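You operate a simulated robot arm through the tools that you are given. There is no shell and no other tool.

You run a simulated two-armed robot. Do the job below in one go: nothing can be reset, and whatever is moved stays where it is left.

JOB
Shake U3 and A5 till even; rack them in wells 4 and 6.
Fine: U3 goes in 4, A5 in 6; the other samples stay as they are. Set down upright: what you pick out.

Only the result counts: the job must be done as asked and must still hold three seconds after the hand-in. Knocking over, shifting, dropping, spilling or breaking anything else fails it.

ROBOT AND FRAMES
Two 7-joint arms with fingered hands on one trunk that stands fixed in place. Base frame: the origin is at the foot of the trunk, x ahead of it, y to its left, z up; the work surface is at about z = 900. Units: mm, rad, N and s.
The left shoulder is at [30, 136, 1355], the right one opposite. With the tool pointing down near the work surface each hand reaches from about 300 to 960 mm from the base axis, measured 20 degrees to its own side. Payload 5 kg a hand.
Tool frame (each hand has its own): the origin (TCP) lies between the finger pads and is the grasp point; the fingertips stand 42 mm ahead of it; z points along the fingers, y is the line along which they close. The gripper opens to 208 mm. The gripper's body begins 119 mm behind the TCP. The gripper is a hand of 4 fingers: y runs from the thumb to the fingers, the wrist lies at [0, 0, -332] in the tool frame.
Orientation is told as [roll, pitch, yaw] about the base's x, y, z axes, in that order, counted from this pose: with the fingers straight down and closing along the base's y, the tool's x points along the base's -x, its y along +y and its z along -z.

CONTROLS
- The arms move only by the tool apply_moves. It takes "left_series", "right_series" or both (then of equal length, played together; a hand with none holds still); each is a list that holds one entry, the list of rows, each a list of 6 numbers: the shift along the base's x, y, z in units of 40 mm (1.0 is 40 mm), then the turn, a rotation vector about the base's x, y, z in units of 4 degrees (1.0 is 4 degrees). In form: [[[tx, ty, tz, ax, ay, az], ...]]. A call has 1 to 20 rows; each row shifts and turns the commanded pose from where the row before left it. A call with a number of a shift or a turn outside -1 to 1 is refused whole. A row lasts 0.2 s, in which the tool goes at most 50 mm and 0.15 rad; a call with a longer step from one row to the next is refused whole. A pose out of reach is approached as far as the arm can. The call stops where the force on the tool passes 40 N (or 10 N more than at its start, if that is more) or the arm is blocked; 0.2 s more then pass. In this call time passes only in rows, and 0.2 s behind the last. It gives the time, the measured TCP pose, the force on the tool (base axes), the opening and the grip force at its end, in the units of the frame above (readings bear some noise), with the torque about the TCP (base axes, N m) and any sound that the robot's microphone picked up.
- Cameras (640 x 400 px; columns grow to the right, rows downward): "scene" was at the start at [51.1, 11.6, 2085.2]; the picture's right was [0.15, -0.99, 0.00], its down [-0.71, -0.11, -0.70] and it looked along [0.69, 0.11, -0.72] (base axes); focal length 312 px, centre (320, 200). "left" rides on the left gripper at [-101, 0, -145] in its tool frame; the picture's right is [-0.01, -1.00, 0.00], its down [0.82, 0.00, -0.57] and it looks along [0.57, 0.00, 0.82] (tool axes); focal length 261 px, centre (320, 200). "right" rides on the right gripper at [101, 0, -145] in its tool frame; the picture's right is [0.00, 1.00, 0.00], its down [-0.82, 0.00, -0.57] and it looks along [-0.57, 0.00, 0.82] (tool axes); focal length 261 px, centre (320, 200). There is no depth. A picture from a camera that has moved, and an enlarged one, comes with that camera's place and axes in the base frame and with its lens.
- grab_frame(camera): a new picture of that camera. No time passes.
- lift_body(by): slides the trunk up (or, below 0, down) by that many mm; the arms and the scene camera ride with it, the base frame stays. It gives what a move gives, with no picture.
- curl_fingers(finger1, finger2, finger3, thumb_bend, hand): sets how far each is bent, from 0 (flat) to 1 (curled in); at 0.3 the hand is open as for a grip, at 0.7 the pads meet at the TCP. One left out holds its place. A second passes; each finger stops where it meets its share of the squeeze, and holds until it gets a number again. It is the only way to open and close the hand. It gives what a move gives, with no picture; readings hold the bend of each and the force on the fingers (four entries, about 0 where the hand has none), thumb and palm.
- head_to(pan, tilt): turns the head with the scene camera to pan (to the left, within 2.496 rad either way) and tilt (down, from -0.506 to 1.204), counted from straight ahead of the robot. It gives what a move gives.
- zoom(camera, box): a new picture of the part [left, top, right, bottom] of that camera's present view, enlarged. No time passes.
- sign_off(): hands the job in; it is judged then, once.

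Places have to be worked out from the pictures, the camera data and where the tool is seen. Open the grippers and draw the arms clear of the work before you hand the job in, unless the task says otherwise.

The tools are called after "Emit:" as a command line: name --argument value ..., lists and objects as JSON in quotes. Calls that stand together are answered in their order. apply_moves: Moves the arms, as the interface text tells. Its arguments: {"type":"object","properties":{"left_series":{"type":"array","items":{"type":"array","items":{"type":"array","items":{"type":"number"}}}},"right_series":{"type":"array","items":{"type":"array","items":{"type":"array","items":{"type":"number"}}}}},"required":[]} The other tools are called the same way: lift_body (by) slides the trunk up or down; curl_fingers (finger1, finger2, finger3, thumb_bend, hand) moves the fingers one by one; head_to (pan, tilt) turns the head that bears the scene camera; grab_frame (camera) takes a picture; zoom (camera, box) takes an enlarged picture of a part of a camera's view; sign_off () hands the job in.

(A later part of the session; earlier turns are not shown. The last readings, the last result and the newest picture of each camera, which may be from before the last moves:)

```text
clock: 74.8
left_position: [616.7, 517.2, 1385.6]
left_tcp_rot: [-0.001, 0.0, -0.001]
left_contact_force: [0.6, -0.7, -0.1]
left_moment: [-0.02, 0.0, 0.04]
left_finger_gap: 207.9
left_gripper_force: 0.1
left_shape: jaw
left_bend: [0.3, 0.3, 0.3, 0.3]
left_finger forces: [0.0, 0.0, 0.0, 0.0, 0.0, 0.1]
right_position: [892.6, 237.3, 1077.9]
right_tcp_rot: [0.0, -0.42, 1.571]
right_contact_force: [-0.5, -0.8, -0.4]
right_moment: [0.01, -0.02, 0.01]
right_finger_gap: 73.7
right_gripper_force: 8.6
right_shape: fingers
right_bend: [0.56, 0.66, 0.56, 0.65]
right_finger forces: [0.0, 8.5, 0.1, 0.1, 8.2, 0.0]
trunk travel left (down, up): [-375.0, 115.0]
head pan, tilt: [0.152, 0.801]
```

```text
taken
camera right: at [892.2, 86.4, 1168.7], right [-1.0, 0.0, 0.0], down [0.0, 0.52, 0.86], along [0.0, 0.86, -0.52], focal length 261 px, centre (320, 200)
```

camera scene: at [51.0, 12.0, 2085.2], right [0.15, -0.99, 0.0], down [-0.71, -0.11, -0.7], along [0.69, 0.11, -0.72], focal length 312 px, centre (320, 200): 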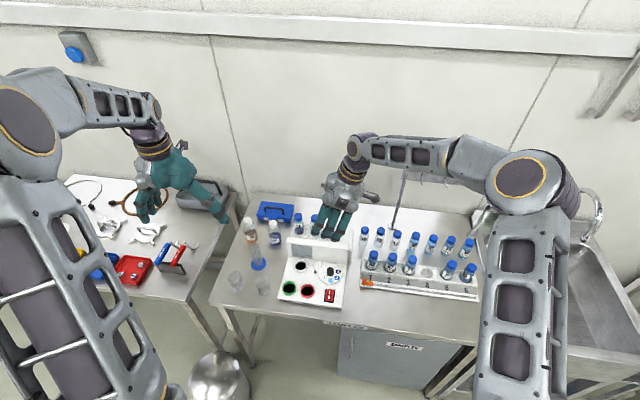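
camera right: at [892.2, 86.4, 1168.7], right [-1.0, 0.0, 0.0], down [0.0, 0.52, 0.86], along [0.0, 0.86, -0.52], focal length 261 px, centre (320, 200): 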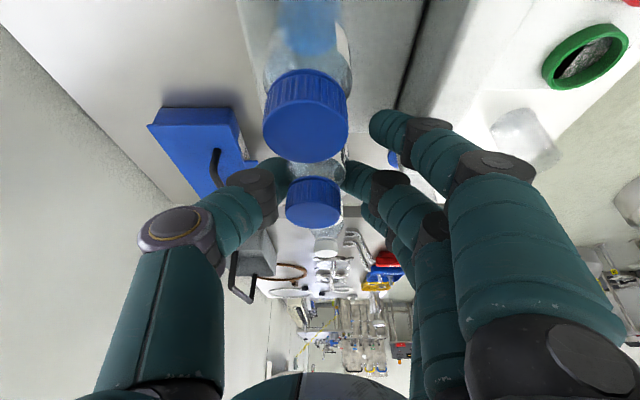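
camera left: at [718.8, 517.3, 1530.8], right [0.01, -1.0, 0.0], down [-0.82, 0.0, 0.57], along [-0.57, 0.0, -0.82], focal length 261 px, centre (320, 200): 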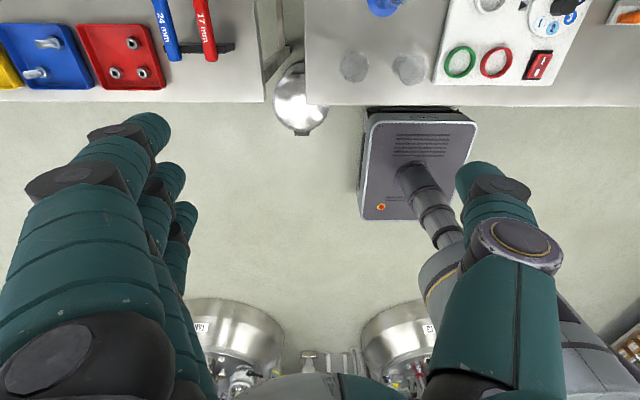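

The grip is balanced at 8.5 N. I'll add a bit of thumb, then lift.

Emit:
curl_fingers --hand "right" --thumb_bend 0.685

Emit:
apply_moves --right_series '[[[0, 0, 0.15, 0, 0, 0], [0, 0, 0.3, 0, 0, 0], [0, 0, 0.5, 0, 0, 0], [0, 0, 0, 0, 0, 0]]]'

Emit:
grab_frame --camera "right"

Emit:
zoom --camera "scene" --box '[250, 170, 380, 270]'

```text
clock: 75.8
left_position: [618.9, 517.7, 1385.4]
left_tcp_rot: [0.0, 0.002, -0.001]
left_contact_force: [-0.2, 0.3, 0.1]
left_moment: [0.01, -0.02, -0.02]
left_finger_gap: 208.1
left_gripper_force: 0.1
left_shape: jaw
left_bend: [0.3, 0.3, 0.3, 0.3]
left_finger forces: [0.1, 0.0, 0.0, 0.0, 0.0, 0.0]
right_position: [893.1, 237.7, 1078.5]
right_tcp_rot: [0.0, -0.418, 1.57]
right_contact_force: [-0.2, 0.3, 1.1]
right_moment: [-0.04, 0.02, -0.02]
right_finger_gap: 73.0
right_gripper_force: 10.4
right_shape: fingers
right_bend: [0.56, 0.66, 0.56, 0.66]
right_finger forces: [0.0, 10.6, 0.1, 0.0, 10.3, 0.0]
trunk travel left (down, up): [-375.0, 115.0]
head pan, tilt: [0.152, 0.801]
```

```text
clock: 76.8
left_position: [618.4, 518.0, 1385.6]
left_tcp_rot: [-0.002, 0.0, 0.001]
left_contact_force: [-1.3, 1.0, 0.1]
left_moment: [-0.03, 0.04, 0.02]
left_finger_gap: 208.0
left_gripper_force: 0.0
left_shape: jaw
left_bend: [0.3, 0.3, 0.3, 0.3]
left_finger forces: [0.0, 0.0, 0.0, 0.1, 0.1, 0.0]
right_position: [893.6, 237.1, 1117.8]
right_tcp_rot: [0.001, -0.42, 1.571]
right_contact_force: [-0.4, 0.0, -1.4]
right_moment: [0.01, -0.02, 0.0]
right_finger_gap: 72.7
right_gripper_force: 10.3
right_shape: fingers
right_bend: [0.56, 0.66, 0.56, 0.66]
right_finger forces: [0.1, 10.6, 0.1, 0.0, 10.0, 0.0]
trunk travel left (down, up): [-375.0, 115.0]
head pan, tilt: [0.152, 0.801]
```

```text
taken
camera right: at [893.1, 86.6, 1207.0], right [-1.0, 0.0, 0.0], down [0.0, 0.52, 0.86], along [0.0, 0.86, -0.52], focal length 261 px, centre (320, 200)
```

right: 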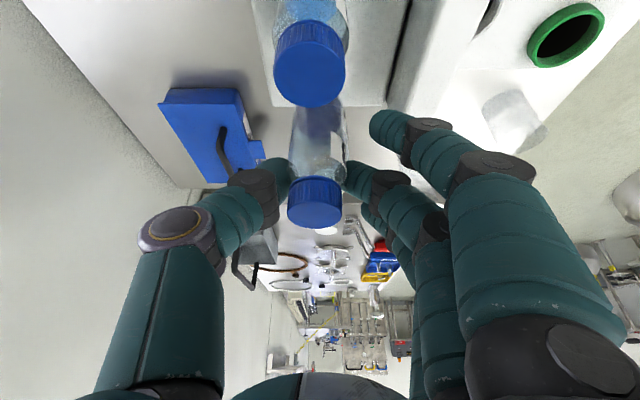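

```text
4.00 times, centred on (315, 220) of scene
camera zoom: at [51.9, 12.1, 2085.1], right [0.15, -0.99, 0.0], down [-0.71, -0.11, -0.7], along [0.69, 0.11, -0.72], focal length 1246 px, centre (340, 120)
```

zoom: 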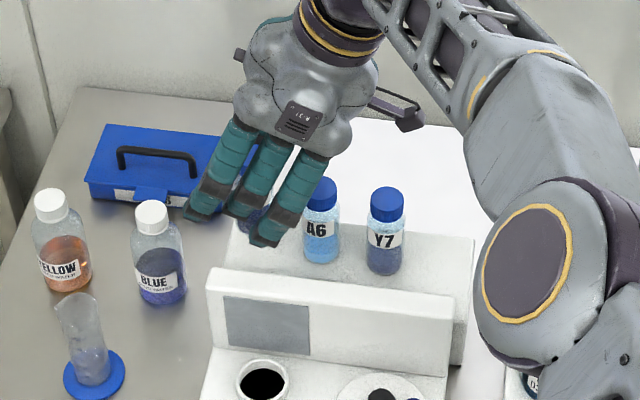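

U3 is lifted and straight in the grip. I'll carry it up and back into open space for shaking.

Emit:
apply_moves --right_series '[[[0, 0, 0.7, 0, 0, 0], [0, 0, 0.8, 0, 0, 0], [-0.3, 0, 0.8, 0, 0, 0], [-0.5, 0, 0.7, 0, 0, 0], [-0.8, -0.4, 0, 0, 0, 0], [-0.8, -0.6, 0, 0, 0, 0], [-0.8, -0.6, 0, 0, 0, 0], [-0.7, -0.7, 0, 0, 0, 0], [0, -0.9, 0, 0, 0, 0], [0, -0.9, 0, 0, 0, 0], [0, 0, 0, 0, 0, 0]]]'

Emit:
grab_frame --camera "right"

Emit:
zoom --camera "right" --box '[240, 80, 420, 260]'

```text
clock: 79.2
left_position: [618.2, 519.3, 1386.0]
left_tcp_rot: [-0.001, -0.001, 0.003]
left_contact_force: [-0.6, 0.9, -0.1]
left_moment: [-0.1, -0.02, 0.02]
left_finger_gap: 208.0
left_gripper_force: 0.0
left_shape: jaw
left_bend: [0.3, 0.3, 0.3, 0.3]
left_finger forces: [0.0, 0.0, 0.1, 0.1, 0.0, 0.0]
right_position: [732.2, 74.6, 1234.9]
right_tcp_rot: [0.002, -0.417, 1.572]
right_contact_force: [-0.2, 1.8, -1.7]
right_moment: [-0.11, 0.01, 0.01]
right_finger_gap: 73.0
right_gripper_force: 9.6
right_shape: fingers
right_bend: [0.56, 0.66, 0.56, 0.66]
right_finger forces: [0.0, 10.1, 0.0, 0.0, 9.7, 0.1]
trunk travel left (down, up): [-375.0, 115.0]
head pan, tilt: [0.152, 0.801]
```

```text
taken
camera right: at [732.1, -76.4, 1325.3], right [-1.0, 0.0, 0.0], down [0.0, 0.52, 0.86], along [0.0, 0.86, -0.52], focal length 261 px, centre (320, 200)
```

right: 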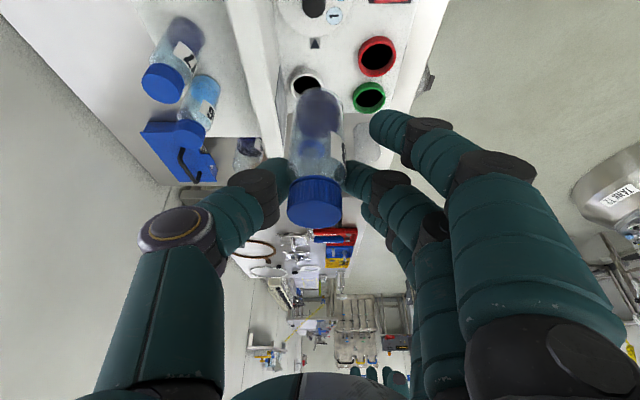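

```text
2.22 times, centred on (330, 170) of right
camera zoom: at [732.1, -76.4, 1325.3], right [-1.0, 0.0, 0.0], down [0.0, 0.52, 0.86], along [0.0, 0.86, -0.52], focal length 579 px, centre (298, 267)
```

zoom: 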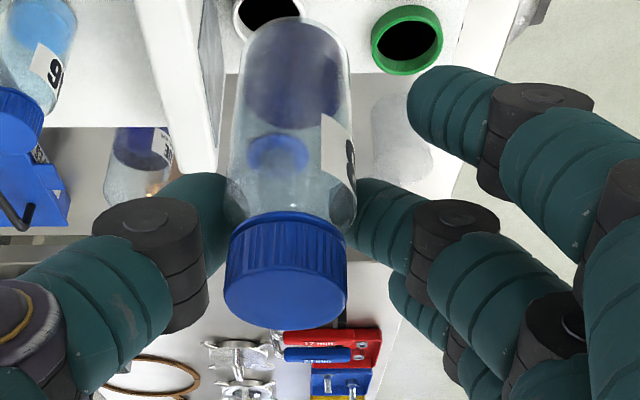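

The settled dark layer is visible. I'll shake U3 up and down.

Emit:
apply_moves --right_series '[[[0, 0, 0.6, 0, 0, 0], [0, 0, -0.6, 0, 0, 0], [0, 0, 1, 0, 0, 0], [0, 0, -1, 0, 0, 0], [0, 0, 1, 0, 0, 0], [0, 0, -1, 0, 0, 0], [0, 0, 1, 0, 0, 0], [0, 0, -1, 0, 0, 0], [0, 0, 1, 0, 0, 0], [0, 0, -1, 0, 0, 0], [0, 0, 1, 0, 0, 0], [0, 0, -1, 0, 0, 0]]]'

Emit:
zoom --camera "right" --box '[240, 80, 420, 260]'

```text
clock: 81.8
left_position: [620.2, 516.5, 1384.1]
left_tcp_rot: [-0.001, 0.001, 0.001]
left_contact_force: [1.1, 0.0, -0.2]
left_moment: [0.08, 0.16, 0.01]
left_finger_gap: 208.0
left_gripper_force: 0.1
left_shape: jaw
left_bend: [0.3, 0.3, 0.3, 0.3]
left_finger forces: [0.0, 0.0, 0.0, 0.0, 0.0, 0.1]
right_position: [738.6, 75.2, 1235.3]
right_tcp_rot: [0.001, -0.419, 1.571]
right_contact_force: [0.9, -0.3, -0.2]
right_moment: [-0.03, 0.12, 0.04]
right_finger_gap: 73.1
right_gripper_force: 9.8
right_shape: fingers
right_bend: [0.56, 0.66, 0.56, 0.66]
right_finger forces: [0.1, 9.8, 0.1, 0.0, 9.2, 0.0]
trunk travel left (down, up): [-375.0, 115.0]
head pan, tilt: [0.152, 0.801]
```

```text
2.22 times, centred on (330, 170) of right
camera zoom: at [737.5, -75.8, 1323.5], right [-1.0, 0.0, 0.0], down [0.0, 0.52, 0.86], along [0.0, 0.86, -0.52], focal length 579 px, centre (298, 267)
```

zoom: 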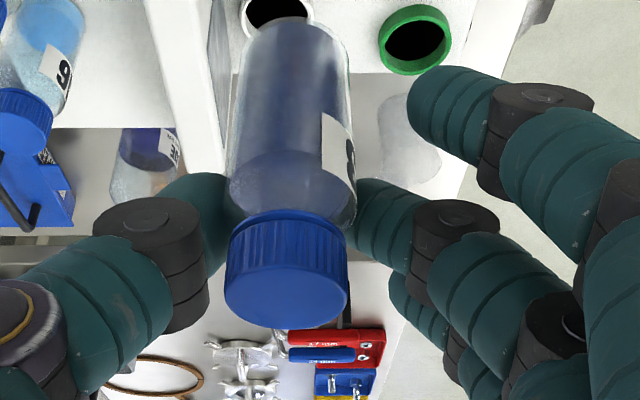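

No slip, and mixing has begun. I'll continue shaking.

Emit:
apply_moves --right_series '[[[0, 0, 1, 0, 0, 0], [0, 0, -1, 0, 0, 0], [0, 0, 1, 0, 0, 0], [0, 0, -1, 0, 0, 0], [0, 0, 1, 0, 0, 0], [0, 0, -1, 0, 0, 0], [0, 0, 1, 0, 0, 0], [0, 0, -1, 0, 0, 0], [0, 0, 1, 0, 0, 0], [0, 0, -1, 0, 0, 0], [0, 0, 1, 0, 0, 0], [0, 0, -1, 0, 0, 0], [0, 0, 1, 0, 0, 0], [0, 0, -1, 0, 0, 0], [0, 0, 1, 0, 0, 0], [0, 0, -1, 0, 0, 0], [0, 0, 1, 0, 0, 0], [0, 0, -1, 0, 0, 0], [0, 0, 1, 0, 0, 0], [0, 0, -1, 0, 0, 0]]]'

Emit:
zoom --camera "right" --box '[240, 80, 420, 260]'

Emit:
apply_moves --right_series '[[[0, 0, 1, 0, 0, 0], [0, 0, -1, 0, 0, 0], [0, 0, 1, 0, 0, 0], [0, 0, -1, 0, 0, 0], [0, 0, 1, 0, 0, 0], [0, 0, -1, 0, 0, 0], [0, 0, 1, 0, 0, 0], [0, 0, -1, 0, 0, 0], [0, 0, 1, 0, 0, 0], [0, 0, -1, 0, 0, 0], [0, 0, 1, 0, 0, 0], [0, 0, -1, 0, 0, 0], [0, 0, 1, 0, 0, 0], [0, 0, -1, 0, 0, 0], [0, 0, 1, 0, 0, 0], [0, 0, -1, 0, 0, 0], [0, 0, 1, 0, 0, 0], [0, 0, -1, 0, 0, 0], [0, 0, 1, 0, 0, 0], [0, 0, -1, 0, 0, 0]]]'

Emit:
zoom --camera "right" --box '[240, 80, 420, 260]'

```text
clock: 86.0
left_position: [619.6, 517.4, 1384.7]
left_tcp_rot: [0.0, 0.002, 0.001]
left_contact_force: [1.1, -0.5, -0.4]
left_moment: [0.03, 0.12, 0.0]
left_finger_gap: 207.8
left_gripper_force: 0.1
left_shape: jaw
left_bend: [0.3, 0.3, 0.3, 0.3]
left_finger forces: [0.0, 0.1, 0.1, 0.0, 0.1, 0.0]
right_position: [741.1, 75.5, 1233.6]
right_tcp_rot: [0.001, -0.42, 1.569]
right_contact_force: [1.0, -0.7, -0.4]
right_moment: [-0.01, 0.11, 0.07]
right_finger_gap: 63.2
right_gripper_force: 0.0
right_shape: fingers
right_bend: [0.56, 0.71, 0.56, 0.68]
right_finger forces: [0.0, 0.0, 0.0, 0.1, 0.0, 0.0]
trunk travel left (down, up): [-375.0, 115.0]
head pan, tilt: [0.152, 0.801]
```

```text
2.22 times, centred on (330, 170) of right
camera zoom: at [740.5, -76.3, 1323.5], right [-1.0, 0.0, 0.0], down [0.0, 0.52, 0.86], along [0.0, 0.86, -0.52], focal length 579 px, centre (298, 267)
```

zoom: 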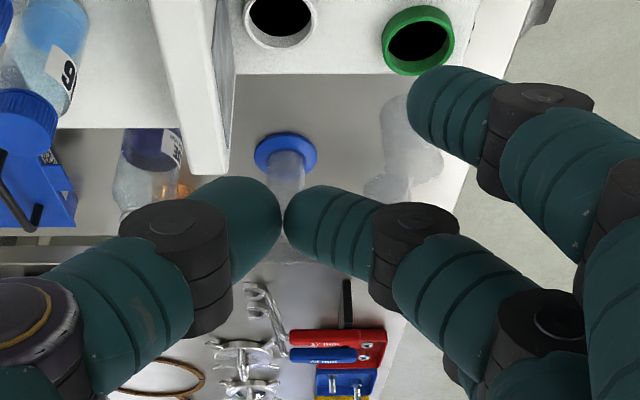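

```text
clock: 90.2
left_position: [618.8, 517.3, 1384.1]
left_tcp_rot: [0.0, 0.003, -0.001]
left_contact_force: [1.6, 0.4, -0.7]
left_moment: [0.05, 0.15, 0.0]
left_finger_gap: 208.0
left_gripper_force: 0.2
left_shape: jaw
left_bend: [0.3, 0.3, 0.3, 0.3]
left_finger forces: [0.1, 0.0, 0.0, 0.0, 0.1, 0.1]
right_position: [740.2, 77.4, 1233.7]
right_tcp_rot: [0.001, -0.419, 1.57]
right_contact_force: [0.3, 1.2, 0.4]
right_moment: [-0.05, 0.13, 0.07]
right_finger_gap: 63.3
right_gripper_force: 0.0
right_shape: fingers
right_bend: [0.56, 0.71, 0.56, 0.68]
right_finger forces: [0.0, 0.0, 0.0, 0.1, 0.0, 0.0]
trunk travel left (down, up): [-375.0, 115.0]
head pan, tilt: [0.152, 0.801]
```

```text
2.22 times, centred on (330, 170) of right
camera zoom: at [739.0, -73.9, 1324.0], right [-1.0, 0.0, 0.0], down [0.0, 0.52, 0.86], along [0.0, 0.86, -0.52], focal length 579 px, centre (298, 267)
```

zoom: 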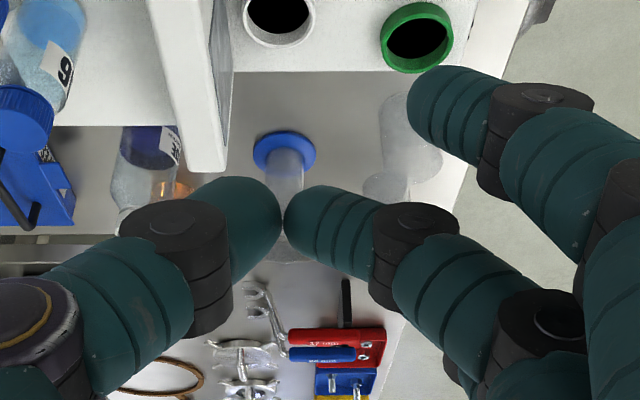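

The vial slipped out during that shake round: the fingers are empty. I need to find where U3 went.

Emit:
grab_frame --camera "scene"

Emit:
zoom --camera "scene" --box '[240, 200, 380, 310]'

Emit:
grab_frame --camera "left"

Emit:
grab_frame --camera "right"

```text
taken
camera scene: at [53.4, 11.8, 2085.0], right [0.15, -0.99, 0.0], down [-0.71, -0.11, -0.69], along [0.69, 0.11, -0.72], focal length 312 px, centre (320, 200)
```

scene: 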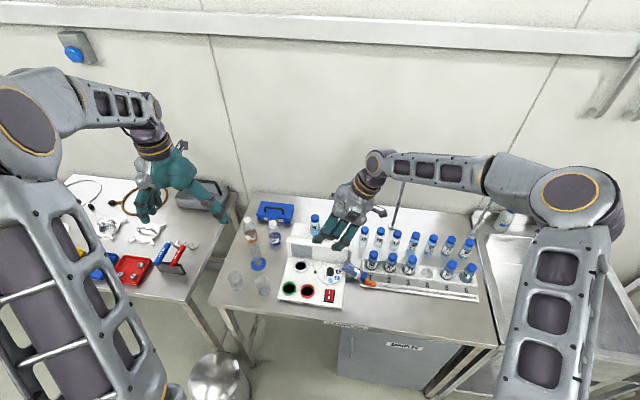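

```text
3.64 times, centred on (310, 255) of scene
camera zoom: at [53.4, 11.8, 2085.0], right [0.15, -0.99, 0.0], down [-0.71, -0.11, -0.69], along [0.69, 0.11, -0.72], focal length 1133 px, centre (356, 0)
```

zoom: 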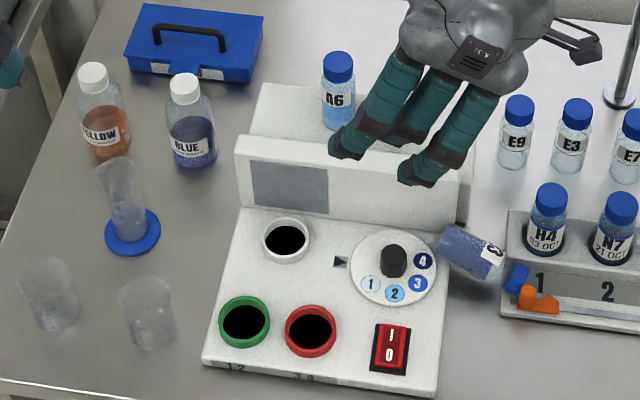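

```text
taken
camera left: at [720.9, 516.8, 1529.5], right [0.01, -1.0, 0.0], down [-0.82, 0.0, 0.57], along [-0.57, 0.0, -0.82], focal length 261 px, centre (320, 200)
```

left: 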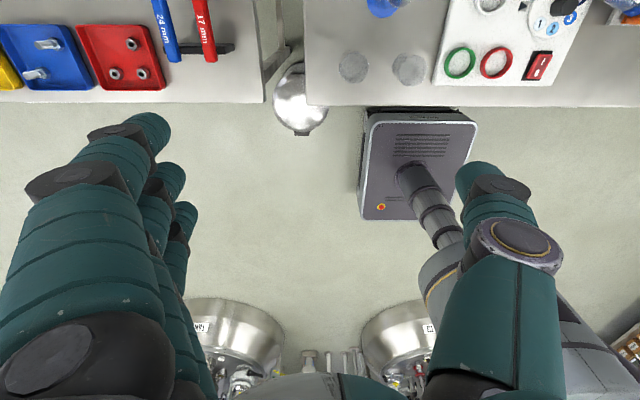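

```text
taken
camera right: at [739.0, -73.9, 1324.0], right [-1.0, 0.0, 0.0], down [0.0, 0.52, 0.86], along [0.0, 0.86, -0.52], focal length 261 px, centre (320, 200)
```

right: 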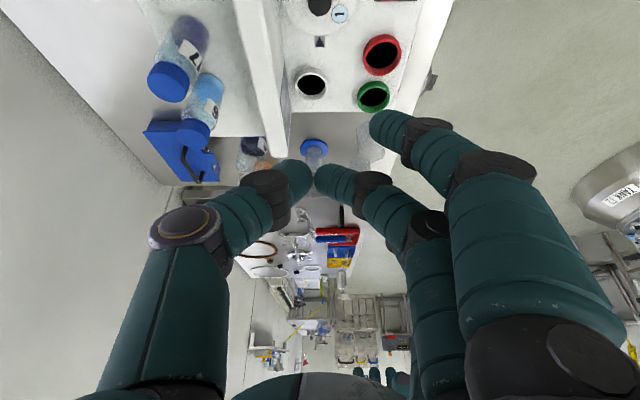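

U3 is lying on its side on the table between the photometer and the rack, cap toward the slider, apparently intact. I'll zoom in and compare the surroundings.

Emit:
zoom --camera "scene" --box '[330, 240, 410, 300]'

Emit:
zoom --camera "scene" --box '[340, 200, 500, 300]'

```text
6.67 times, centred on (370, 270) of scene
camera zoom: at [53.4, 11.8, 2085.0], right [0.15, -0.99, 0.0], down [-0.71, -0.11, -0.69], along [0.69, 0.11, -0.72], focal length 2077 px, centre (-13, -267)
```

zoom: 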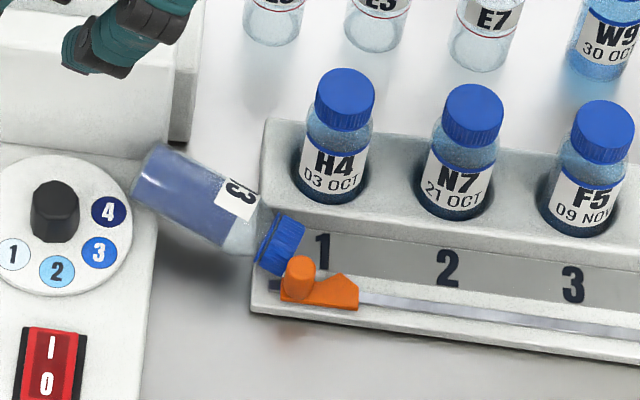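

```text
4.00 times, centred on (420, 250) of scene
camera zoom: at [53.4, 11.8, 2085.0], right [0.15, -0.99, 0.0], down [-0.71, -0.11, -0.69], along [0.69, 0.11, -0.72], focal length 1246 px, centre (-80, 0)
```

zoom: 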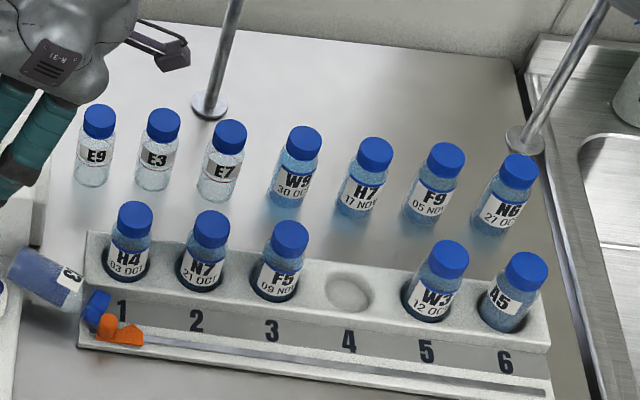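

U3 is bridging the photometer edge and the rack's left end, and the orange slider seems nudged ~11 mm. Plan: park the right arm, pick U3 up with the left hand (all three fingers), stand it upright in the free area in front, then rack it. First I'll park the right hand.

Emit:
apply_moves --right_series '[[[-0.3, -0.8, 0.3, 0, 0, 0], [-0.3, -0.9, 0.3, 0, 0, 0], [-0.3, -0.9, 0.3, 0, 0, 0], [-0.3, -0.9, 0.3, 0, 0, 0], [-0.3, -0.9, 0.3, 0, 0, 0], [-0.3, -0.9, 0.3, 0, 0, 0], [-0.3, -0.9, 0.2, 0, 0, 0], [-0.3, -0.9, 0, 0, 0, 0], [-0.3, -0.9, 0, 0, 0, 0], [-0.3, -0.9, 0, 0, 0, 0], [-0.3, -0.9, 0, 0, 0, 0], [-0.3, -0.9, 0, 0, 0, 0], [-0.3, -0.9, 0, 0, 0, 0]]]'

Emit:
grab_frame --camera "scene"

Emit:
zoom --camera "scene" --box '[310, 220, 410, 300]'

```text
clock: 93.0
left_position: [617.0, 516.0, 1388.3]
left_tcp_rot: [0.001, -0.001, 0.001]
left_contact_force: [-0.2, -0.5, 1.5]
left_moment: [0.07, -0.06, 0.04]
left_finger_gap: 207.7
left_gripper_force: 0.1
left_shape: jaw
left_bend: [0.3, 0.3, 0.3, 0.3]
left_finger forces: [0.1, 0.0, 0.0, 0.0, 0.1, 0.0]
right_position: [581.7, -391.7, 1320.1]
right_tcp_rot: [-0.003, -0.422, 1.573]
right_contact_force: [-0.3, 0.2, -0.1]
right_moment: [-0.03, -0.02, 0.02]
right_finger_gap: 63.1
right_gripper_force: 0.0
right_shape: fingers
right_bend: [0.56, 0.71, 0.56, 0.68]
right_finger forces: [0.0, 0.0, 0.1, 0.1, 0.1, 0.1]
trunk travel left (down, up): [-375.0, 115.0]
head pan, tilt: [0.152, 0.801]
```

```text
taken
camera scene: at [50.0, 9.4, 2085.2], right [0.15, -0.99, 0.0], down [-0.71, -0.11, -0.7], along [0.69, 0.11, -0.72], focal length 312 px, centre (320, 200)
```

scene: 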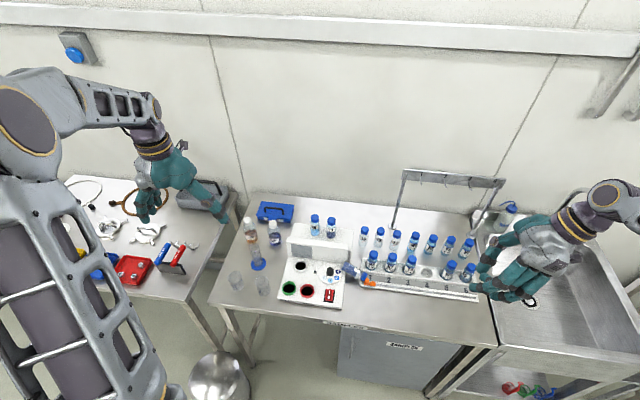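

```text
5.00 times, centred on (360, 260) of scene
camera zoom: at [50.0, 9.4, 2085.2], right [0.15, -0.99, 0.0], down [-0.71, -0.11, -0.7], along [0.69, 0.11, -0.72], focal length 1558 px, centre (120, -100)
```

zoom: 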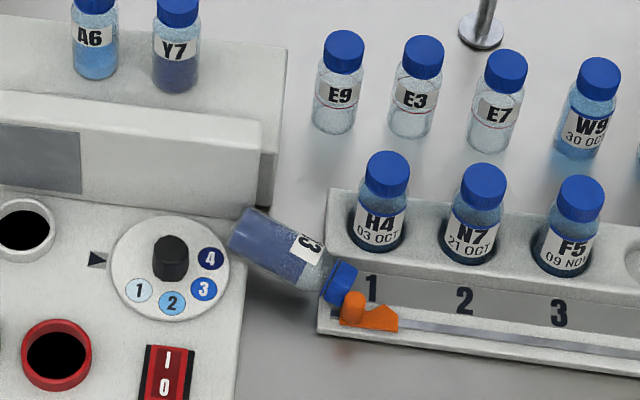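

Nothing else fell. Now I'll swing the left hand over to above U3, yawing +66° so that it closes across the vial.

Emit:
apply_moves --left_series '[[[0.216, -0.797, -0.2, 0, 0, 0.978], [0.216, -0.797, -0.2, 0, 0, 0.978], [0.216, -0.797, -0.2, 0, 0, 0.978], [0.216, -0.797, -0.2, 0, 0, 0.978], [0.216, -0.797, -0.2, 0, 0, 0.978], [0.216, -0.797, -0.2, 0, 0, 0.978], [0.216, -0.797, -0.2, 0, 0, 0.978], [0.216, -0.797, -0.2, 0, 0, 0.978], [0.216, -0.797, -0.2, 0, 0, 0.978], [0.216, -0.797, -0.2, 0, 0, 0.978], [0.216, -0.797, -0.2, 0, 0, 0.978], [0.216, -0.797, -0.2, 0, 0, 0.978], [0.216, -0.797, -0.2, 0, 0, 0.978], [0.216, -0.797, -0.2, 0, 0, 0.978], [0.216, -0.797, -0.2, 0, 0, 0.978], [0.216, -0.797, -0.2, 0, 0, 0.978], [0.216, -0.797, -0.2, 0, 0, 0.978]]]'

Emit:
grab_frame --camera "left"

Emit:
grab_frame --camera "scene"

```text
clock: 96.6
left_position: [765.4, -23.6, 1249.5]
left_tcp_rot: [0.0, -0.001, 1.163]
left_contact_force: [0.8, -0.4, 0.4]
left_moment: [0.0, 0.07, -0.03]
left_finger_gap: 208.0
left_gripper_force: 0.0
left_shape: jaw
left_bend: [0.3, 0.3, 0.3, 0.3]
left_finger forces: [0.0, 0.0, 0.0, 0.0, 0.0, 0.0]
right_position: [582.8, -391.1, 1318.6]
right_tcp_rot: [-0.001, -0.422, 1.572]
right_contact_force: [0.8, -1.0, 0.6]
right_moment: [0.2, 0.02, 0.0]
right_finger_gap: 63.3
right_gripper_force: 0.1
right_shape: fingers
right_bend: [0.56, 0.71, 0.56, 0.68]
right_finger forces: [0.0, 0.0, 0.0, 0.0, 0.0, 0.0]
trunk travel left (down, up): [-375.0, 115.0]
head pan, tilt: [0.152, 0.801]
```

```text
taken
camera left: at [804.9, 67.9, 1393.7], right [0.92, -0.39, 0.0], down [-0.32, -0.76, 0.57], along [-0.22, -0.52, -0.82], focal length 261 px, centre (320, 200)
```

left: 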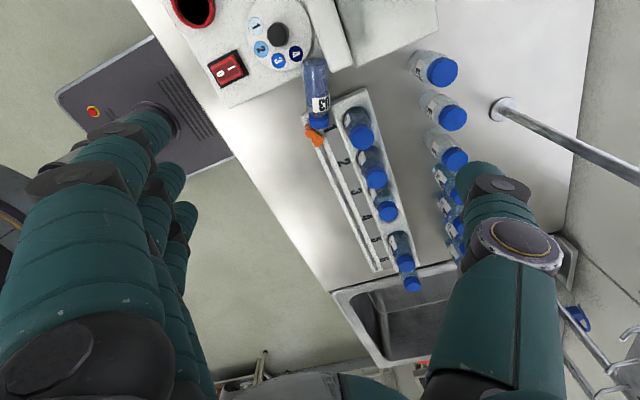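

```text
taken
camera scene: at [52.0, 8.8, 2085.1], right [0.15, -0.99, 0.0], down [-0.71, -0.11, -0.7], along [0.69, 0.11, -0.72], focal length 312 px, centre (320, 200)
```

scene: 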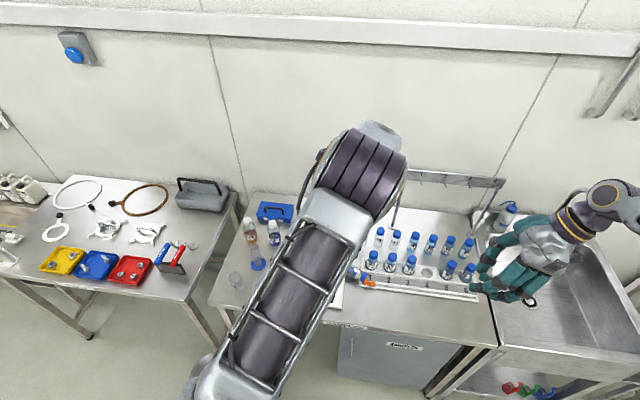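

The left camera sees U3 aligned with the hand. I'll zoom in.

Emit:
zoom --camera "left" --box '[260, 30, 400, 180]'

```text
2.67 times, centred on (330, 105) of left
camera zoom: at [804.9, 67.9, 1393.7], right [0.92, -0.39, 0.0], down [-0.32, -0.76, 0.57], along [-0.22, -0.52, -0.82], focal length 695 px, centre (293, 453)
```

zoom: 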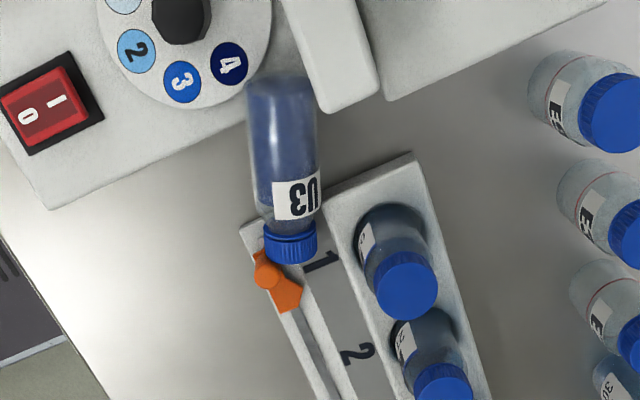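

Triangulation: U3's axis is about horizontal at z≈948, from base [777, 21] to cap [742, -74], with the photometer plate at z≈932. I'll pre-shape the left hand, yaw 3° more and come down to z≈1060 above it.

Emit:
curl_fingers --hand "left" --finger1 0.56 --finger2 0.56 --finger3 0.56 --thumb_bend 0.56

Emit:
apply_moves --left_series '[[[-0.1, -0.1, -0.8, 0, 0, 0.75], [-0.1, -0.1, -0.8, 0, 0, 0], [0, 0, -0.8, 0, 0, 0], [0, 0, -0.8, 0, 0, 0], [0, 0, -0.8, 0, 0, 0], [0, 0, -0.7, 0, 0, 0], [0, 0, 0, 0, 0, 0]]]'

Emit:
grab_frame --camera "left"

Emit:
zoom --camera "left" --box '[240, 50, 400, 230]'

Emit:
grab_frame --camera "scene"

```text
clock: 97.6
left_position: [764.6, -23.2, 1248.6]
left_tcp_rot: [0.0, 0.001, 1.161]
left_contact_force: [-0.1, -0.5, 0.2]
left_moment: [0.03, -0.02, 0.01]
left_finger_gap: 91.6
left_gripper_force: 0.1
left_shape: fingers
left_bend: [0.56, 0.56, 0.56, 0.56]
left_finger forces: [0.1, 0.0, 0.0, 0.0, 0.0, 0.0]
right_position: [581.3, -389.9, 1319.7]
right_tcp_rot: [0.0, -0.419, 1.571]
right_contact_force: [0.9, -0.2, 0.7]
right_moment: [0.08, -0.04, 0.01]
right_finger_gap: 63.1
right_gripper_force: 0.2
right_shape: fingers
right_bend: [0.56, 0.71, 0.56, 0.68]
right_finger forces: [0.1, 0.0, 0.0, 0.0, 0.0, 0.1]
trunk travel left (down, up): [-375.0, 115.0]
head pan, tilt: [0.152, 0.801]
```

```text
clock: 99.2
left_position: [760.0, -31.5, 1064.3]
left_tcp_rot: [0.001, -0.001, 1.214]
left_contact_force: [0.3, 0.3, 0.9]
left_moment: [0.04, -0.01, 0.01]
left_finger_gap: 91.3
left_gripper_force: 0.1
left_shape: fingers
left_bend: [0.56, 0.56, 0.56, 0.56]
left_finger forces: [0.0, 0.1, 0.0, 0.1, 0.0, 0.1]
right_position: [581.5, -391.1, 1320.0]
right_tcp_rot: [0.0, -0.42, 1.57]
right_contact_force: [0.1, 0.1, 0.1]
right_moment: [-0.01, -0.03, 0.0]
right_finger_gap: 63.1
right_gripper_force: 0.0
right_shape: fingers
right_bend: [0.56, 0.71, 0.56, 0.68]
right_finger forces: [0.1, 0.0, 0.0, 0.0, 0.1, 0.0]
trunk travel left (down, up): [-375.0, 115.0]
head pan, tilt: [0.152, 0.801]
```

```text
taken
camera left: at [794.5, 62.9, 1208.8], right [0.94, -0.35, 0.0], down [-0.28, -0.77, 0.57], along [-0.2, -0.54, -0.82], focal length 261 px, centre (320, 200)
```

left: 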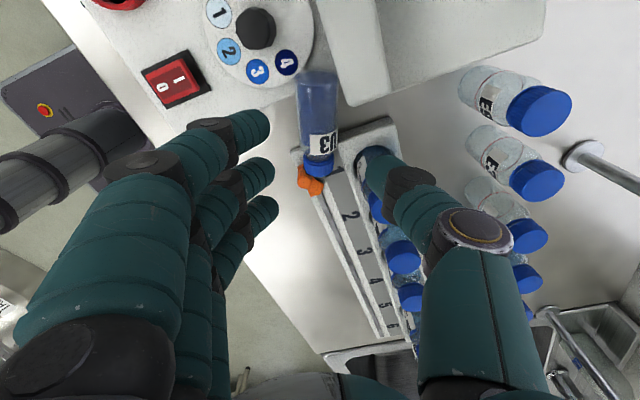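

```text
2.22 times, centred on (320, 140) of left
camera zoom: at [794.5, 62.9, 1208.8], right [0.94, -0.35, 0.0], down [-0.28, -0.77, 0.57], along [-0.2, -0.54, -0.82], focal length 579 px, centre (320, 333)
```

zoom: 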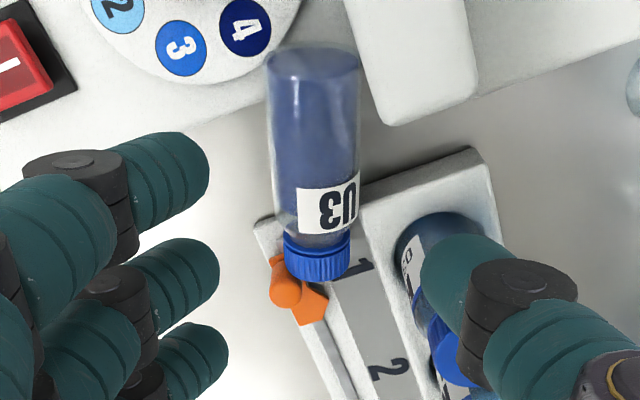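

```text
taken
camera scene: at [50.3, 11.3, 2085.3], right [0.15, -0.99, 0.0], down [-0.71, -0.11, -0.7], along [0.69, 0.11, -0.72], focal length 312 px, centre (320, 200)
```

scene: 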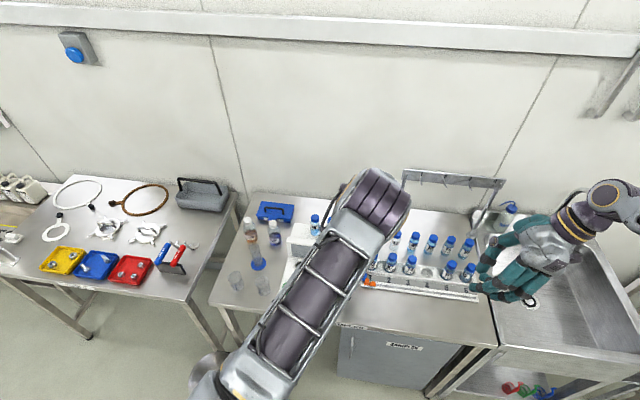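

U3's contents look uniformly dark now. It is well centred between thumb and fingers; I'll descend to about z=1000 and re-check.

Emit:
apply_moves --left_series '[[[-0.07, -0.035, -0.5, 0, 0, 0], [0, 0, -0.6, 0, 0, 0], [0, 0, -0.5, 0, 0, 0], [0, 0, 0, 0, 0, 0]]]'

Emit:
grab_frame --camera "left"

Emit:
zoom --camera "left" --box '[230, 80, 410, 280]'

```text
clock: 100.2
left_position: [757.9, -30.0, 998.1]
left_tcp_rot: [0.001, 0.0, 1.212]
left_contact_force: [-0.3, -0.2, 0.6]
left_moment: [0.02, 0.01, 0.01]
left_finger_gap: 91.3
left_gripper_force: 0.1
left_shape: fingers
left_bend: [0.56, 0.56, 0.56, 0.56]
left_finger forces: [0.0, 0.0, 0.0, 0.1, 0.1, 0.0]
right_position: [582.2, -391.1, 1320.7]
right_tcp_rot: [0.0, -0.42, 1.572]
right_contact_force: [0.7, 0.1, -0.7]
right_moment: [-0.01, -0.04, 0.01]
right_finger_gap: 62.9
right_gripper_force: 0.2
right_shape: fingers
right_bend: [0.56, 0.71, 0.56, 0.68]
right_finger forces: [0.0, 0.0, 0.1, 0.1, 0.0, 0.1]
trunk travel left (down, up): [-375.0, 115.0]
head pan, tilt: [0.152, 0.801]
```

```text
taken
camera left: at [792.0, 63.3, 1142.9], right [0.94, -0.35, 0.0], down [-0.28, -0.77, 0.57], along [-0.2, -0.54, -0.82], focal length 261 px, centre (320, 200)
```

left: 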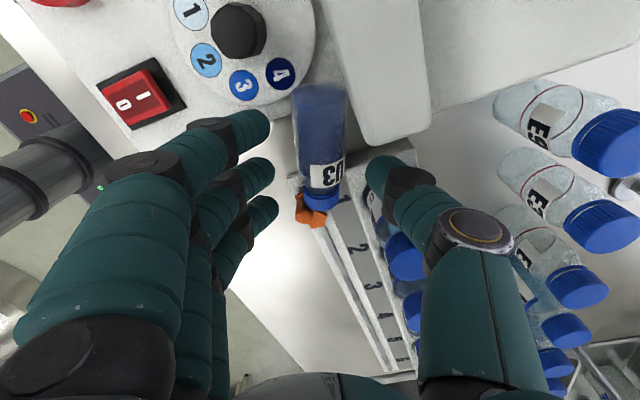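

```text
2.00 times, centred on (320, 180) of left
camera zoom: at [792.0, 63.3, 1142.9], right [0.94, -0.35, 0.0], down [-0.28, -0.77, 0.57], along [-0.2, -0.54, -0.82], focal length 521 px, centre (320, 240)
```

zoom: 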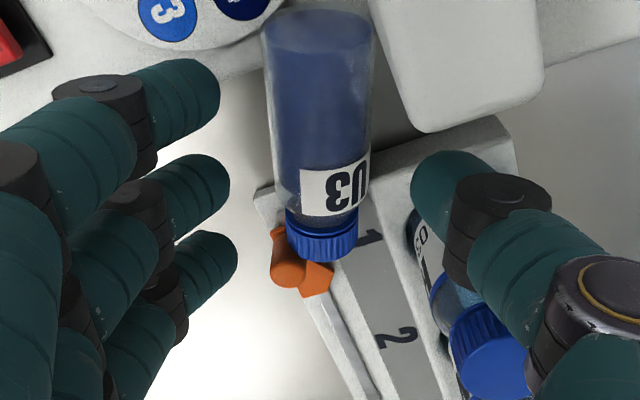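

Alignment holds (grasp centre ~7 mm toward the cap). I'll descend the last 18 mm and then close gently with all fingers.

Emit:
apply_moves --left_series '[[[0, 0, -0.2, 0, 0, 0], [0, 0, -0.2, 0, 0, 0], [0, 0, 0, 0, 0, 0]]]'

Emit:
curl_fingers --hand "left" --finger1 0.63 --finger2 0.63 --finger3 0.63 --thumb_bend 0.63

Emit:
grab_frame --camera "left"

Emit:
zoom --camera "left" --box '[230, 80, 410, 280]'

```text
clock: 101.0
left_position: [755.9, -30.7, 983.3]
left_tcp_rot: [-0.001, -0.001, 1.211]
left_contact_force: [0.1, 1.0, 12.5]
left_moment: [-0.21, -0.66, 0.09]
left_finger_gap: 90.3
left_gripper_force: 5.6
left_shape: fingers
left_bend: [0.56, 0.56, 0.56, 0.56]
left_finger forces: [0.0, 0.0, 0.0, 0.0, 12.3, 0.0]
right_position: [582.3, -389.5, 1320.7]
right_tcp_rot: [0.0, -0.42, 1.572]
right_contact_force: [-0.6, -0.6, -0.4]
right_moment: [0.0, 0.01, 0.0]
right_finger_gap: 63.2
right_gripper_force: 0.0
right_shape: fingers
right_bend: [0.56, 0.71, 0.56, 0.68]
right_finger forces: [0.1, 0.0, 0.0, 0.1, 0.0, 0.0]
trunk travel left (down, up): [-375.0, 115.0]
head pan, tilt: [0.152, 0.801]
```

```text
clock: 102.0
left_position: [754.1, -31.4, 981.9]
left_tcp_rot: [0.0, 0.002, 1.214]
left_contact_force: [-2.5, 0.5, -0.2]
left_moment: [-0.01, 0.04, 0.06]
left_finger_gap: 59.8
left_gripper_force: 0.2
left_shape: fingers
left_bend: [0.62, 0.63, 0.63, 0.63]
left_finger forces: [1.2, 0.5, 0.1, 0.0, 0.1, 0.0]
right_position: [582.6, -389.7, 1320.9]
right_tcp_rot: [0.001, -0.42, 1.571]
right_contact_force: [-0.2, -0.6, 0.0]
right_moment: [0.0, -0.03, 0.01]
right_finger_gap: 63.3
right_gripper_force: 0.0
right_shape: fingers
right_bend: [0.56, 0.71, 0.56, 0.68]
right_finger forces: [0.0, 0.0, 0.0, 0.0, 0.1, 0.0]
trunk travel left (down, up): [-375.0, 115.0]
head pan, tilt: [0.152, 0.801]
```

```text
taken
camera left: at [790.3, 62.3, 1126.5], right [0.94, -0.35, 0.0], down [-0.28, -0.77, 0.57], along [-0.2, -0.54, -0.82], focal length 261 px, centre (320, 200)
```

left: 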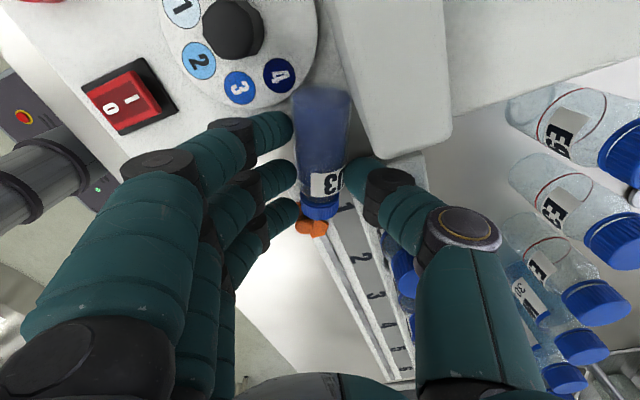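

```text
2.00 times, centred on (320, 180) of left
camera zoom: at [790.3, 62.3, 1126.5], right [0.94, -0.35, 0.0], down [-0.28, -0.77, 0.57], along [-0.2, -0.54, -0.82], focal length 521 px, centre (320, 240)
```

zoom: 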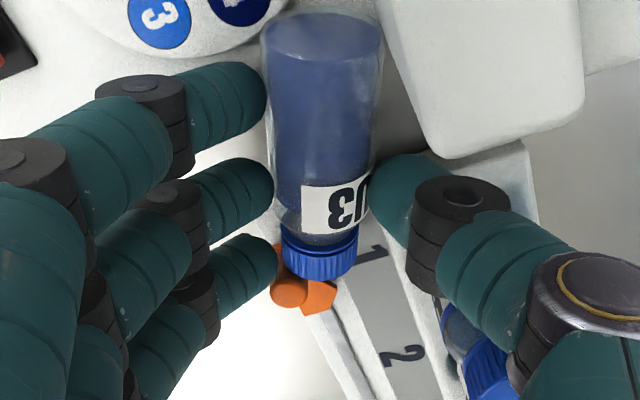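

All pads are about touching the vial. I'll tighten progressively and check how the vial sits.

Emit:
curl_fingers --hand "left" --finger1 0.66 --finger2 0.66 --finger3 0.66 --thumb_bend 0.67

Emit:
zoom --camera "left" --box '[230, 80, 410, 280]'

```text
clock: 103.0
left_position: [755.2, -31.9, 981.7]
left_tcp_rot: [-0.001, 0.002, 1.214]
left_contact_force: [-3.0, 0.2, -0.1]
left_moment: [-0.01, 0.11, 0.15]
left_finger_gap: 56.8
left_gripper_force: 7.2
left_shape: fingers
left_bend: [0.63, 0.63, 0.66, 0.65]
left_finger forces: [4.5, 4.3, 0.3, 0.0, 6.2, 0.0]
right_position: [582.3, -389.1, 1320.4]
right_tcp_rot: [0.0, -0.419, 1.571]
right_contact_force: [0.2, 0.2, -0.9]
right_moment: [-0.01, 0.01, -0.03]
right_finger_gap: 63.3
right_gripper_force: 0.0
right_shape: fingers
right_bend: [0.56, 0.71, 0.56, 0.68]
right_finger forces: [0.0, 0.0, 0.0, 0.0, 0.0, 0.0]
trunk travel left (down, up): [-375.0, 115.0]
head pan, tilt: [0.152, 0.801]
```

```text
2.00 times, centred on (320, 180) of left
camera zoom: at [790.4, 62.4, 1126.4], right [0.94, -0.35, 0.0], down [-0.28, -0.77, 0.57], along [-0.2, -0.54, -0.82], focal length 521 px, centre (320, 240)
```

zoom: 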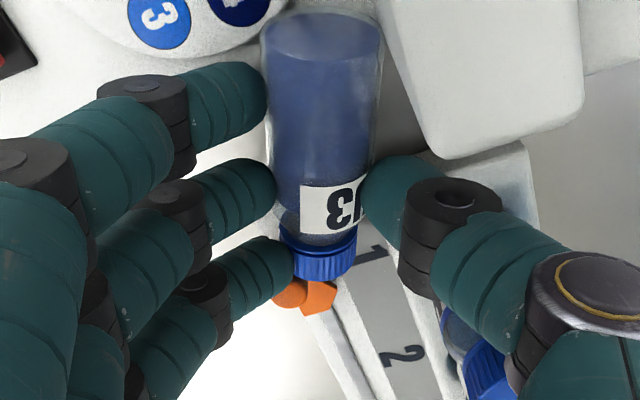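

Fingers 1, 2 and the thumb are gripping; I'll tighten to the full squeeze.

Emit:
curl_fingers --hand "left" --finger1 0.75 --finger2 0.75 --finger3 0.7 --thumb_bend 0.75

Emit:
zoom --camera "left" --box '[230, 80, 410, 280]'

```text
clock: 104.0
left_position: [755.1, -30.4, 982.0]
left_tcp_rot: [-0.001, -0.001, 1.214]
left_contact_force: [-1.3, -0.2, -0.6]
left_moment: [-0.02, -0.01, 0.06]
left_finger_gap: 54.9
left_gripper_force: 25.5
left_shape: fingers
left_bend: [0.63, 0.63, 0.67, 0.67]
left_finger forces: [11.3, 9.7, 4.8, 0.0, 25.9, 0.1]
right_position: [581.8, -390.6, 1320.1]
right_tcp_rot: [0.0, -0.419, 1.572]
right_contact_force: [-0.6, -0.7, -0.2]
right_moment: [-0.01, 0.0, 0.01]
right_finger_gap: 63.1
right_gripper_force: 0.1
right_shape: fingers
right_bend: [0.56, 0.71, 0.56, 0.68]
right_finger forces: [0.1, 0.0, 0.0, 0.0, 0.1, 0.0]
trunk travel left (down, up): [-375.0, 115.0]
head pan, tilt: [0.152, 0.801]
```

```text
2.00 times, centred on (320, 180) of left
camera zoom: at [790.7, 62.4, 1126.5], right [0.94, -0.35, 0.0], down [-0.28, -0.77, 0.57], along [-0.2, -0.54, -0.82], focal length 521 px, centre (320, 240)
```

zoom: 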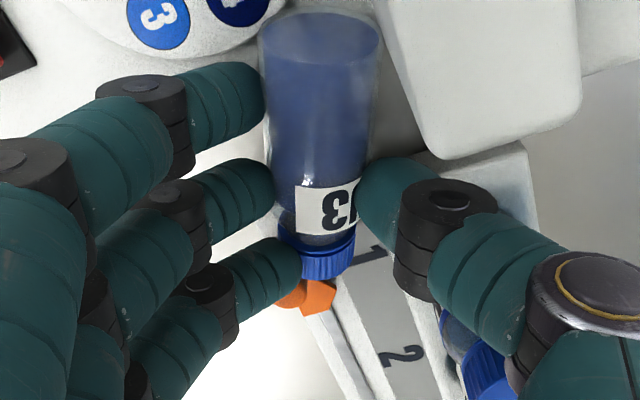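

A strong balanced grip (26 N). I'll lift straight up.

Emit:
apply_moves --left_series '[[[0, 0, 0.15, 0, 0, 0], [0, 0, 0.3, 0, 0, 0], [0, 0, 0.6, 0, 0, 0], [0, 0, 0.8, 0, 0, 0], [0, 0, 0.8, 0, 0, 0], [0, 0, 0.8, 0, 0, 0], [0, 0, 0.8, 0, 0, 0], [0, 0, 0, 0, 0, 0]]]'

Emit:
grab_frame --camera "left"

Emit:
grab_frame --camera "scene"

```text
clock: 105.8
left_position: [756.6, -34.6, 1148.6]
left_tcp_rot: [0.001, 0.0, 1.214]
left_contact_force: [0.4, 0.0, -2.1]
left_moment: [-0.01, 0.03, -0.01]
left_finger_gap: 54.9
left_gripper_force: 25.0
left_shape: fingers
left_bend: [0.63, 0.63, 0.67, 0.68]
left_finger forces: [11.0, 9.5, 4.5, 0.0, 25.5, 0.0]
right_position: [583.8, -390.9, 1320.3]
right_tcp_rot: [0.0, -0.418, 1.572]
right_contact_force: [0.0, 0.7, -1.2]
right_moment: [0.04, 0.05, 0.02]
right_finger_gap: 62.9
right_gripper_force: 0.0
right_shape: fingers
right_bend: [0.56, 0.71, 0.56, 0.68]
right_finger forces: [0.1, 0.0, 0.1, 0.1, 0.0, 0.0]
trunk travel left (down, up): [-375.0, 115.0]
head pan, tilt: [0.152, 0.801]
```

```text
taken
camera left: at [791.8, 59.3, 1293.1], right [0.94, -0.35, 0.0], down [-0.28, -0.77, 0.57], along [-0.2, -0.54, -0.82], focal length 261 px, centre (320, 200)
```

left: 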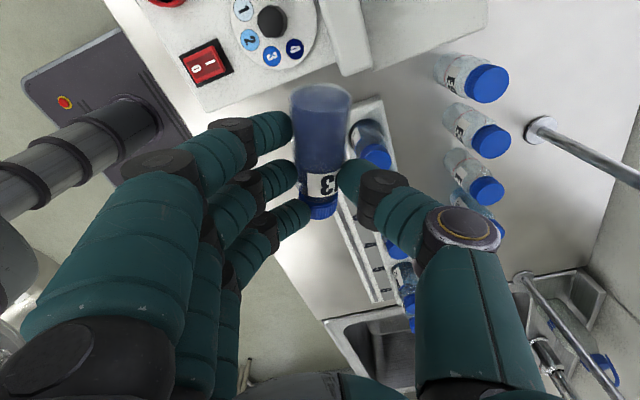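

```text
taken
camera scene: at [52.3, 11.1, 2085.1], right [0.15, -0.99, 0.0], down [-0.71, -0.11, -0.7], along [0.69, 0.11, -0.72], focal length 312 px, centre (320, 200)
```

scene: 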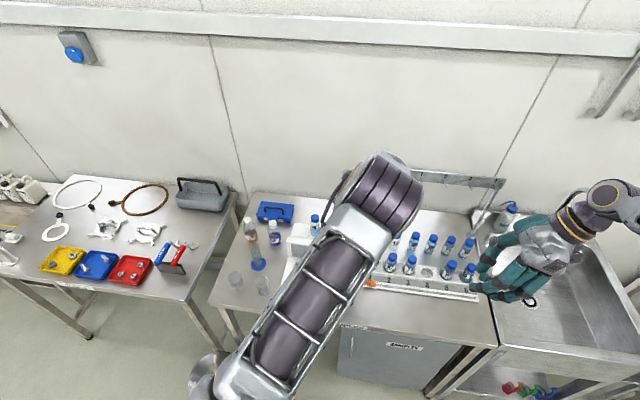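

U3 is lifted with a solid grip. I'll check the slider and rack from the scene camera.

Emit:
zoom --camera "scene" --box '[340, 200, 500, 300]'

Emit:
zoom --camera "left" --box '[240, 60, 420, 320]'

```text
4.00 times, centred on (420, 250) of scene
camera zoom: at [52.3, 11.1, 2085.1], right [0.15, -0.99, 0.0], down [-0.71, -0.11, -0.7], along [0.69, 0.11, -0.72], focal length 1246 px, centre (-80, 0)
```

zoom: 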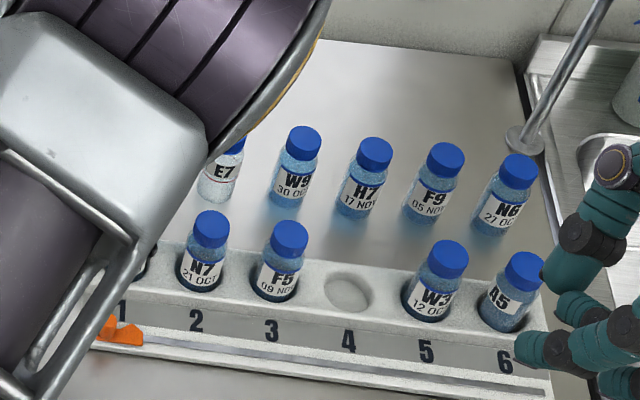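

```text
1.54 times, centred on (330, 190) of left
camera zoom: at [791.8, 59.3, 1293.1], right [0.94, -0.35, 0.0], down [-0.28, -0.77, 0.57], along [-0.2, -0.54, -0.82], focal length 401 px, centre (305, 215)
```

zoom: 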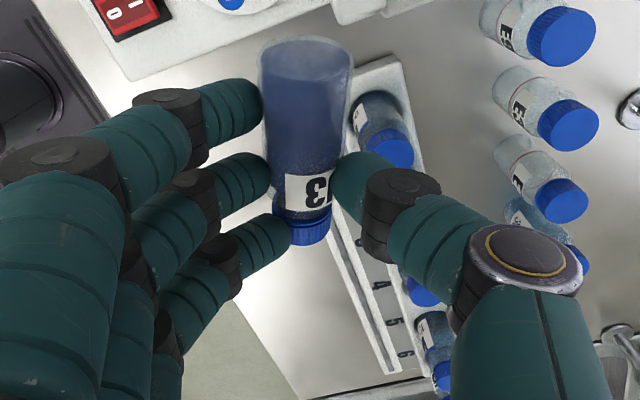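

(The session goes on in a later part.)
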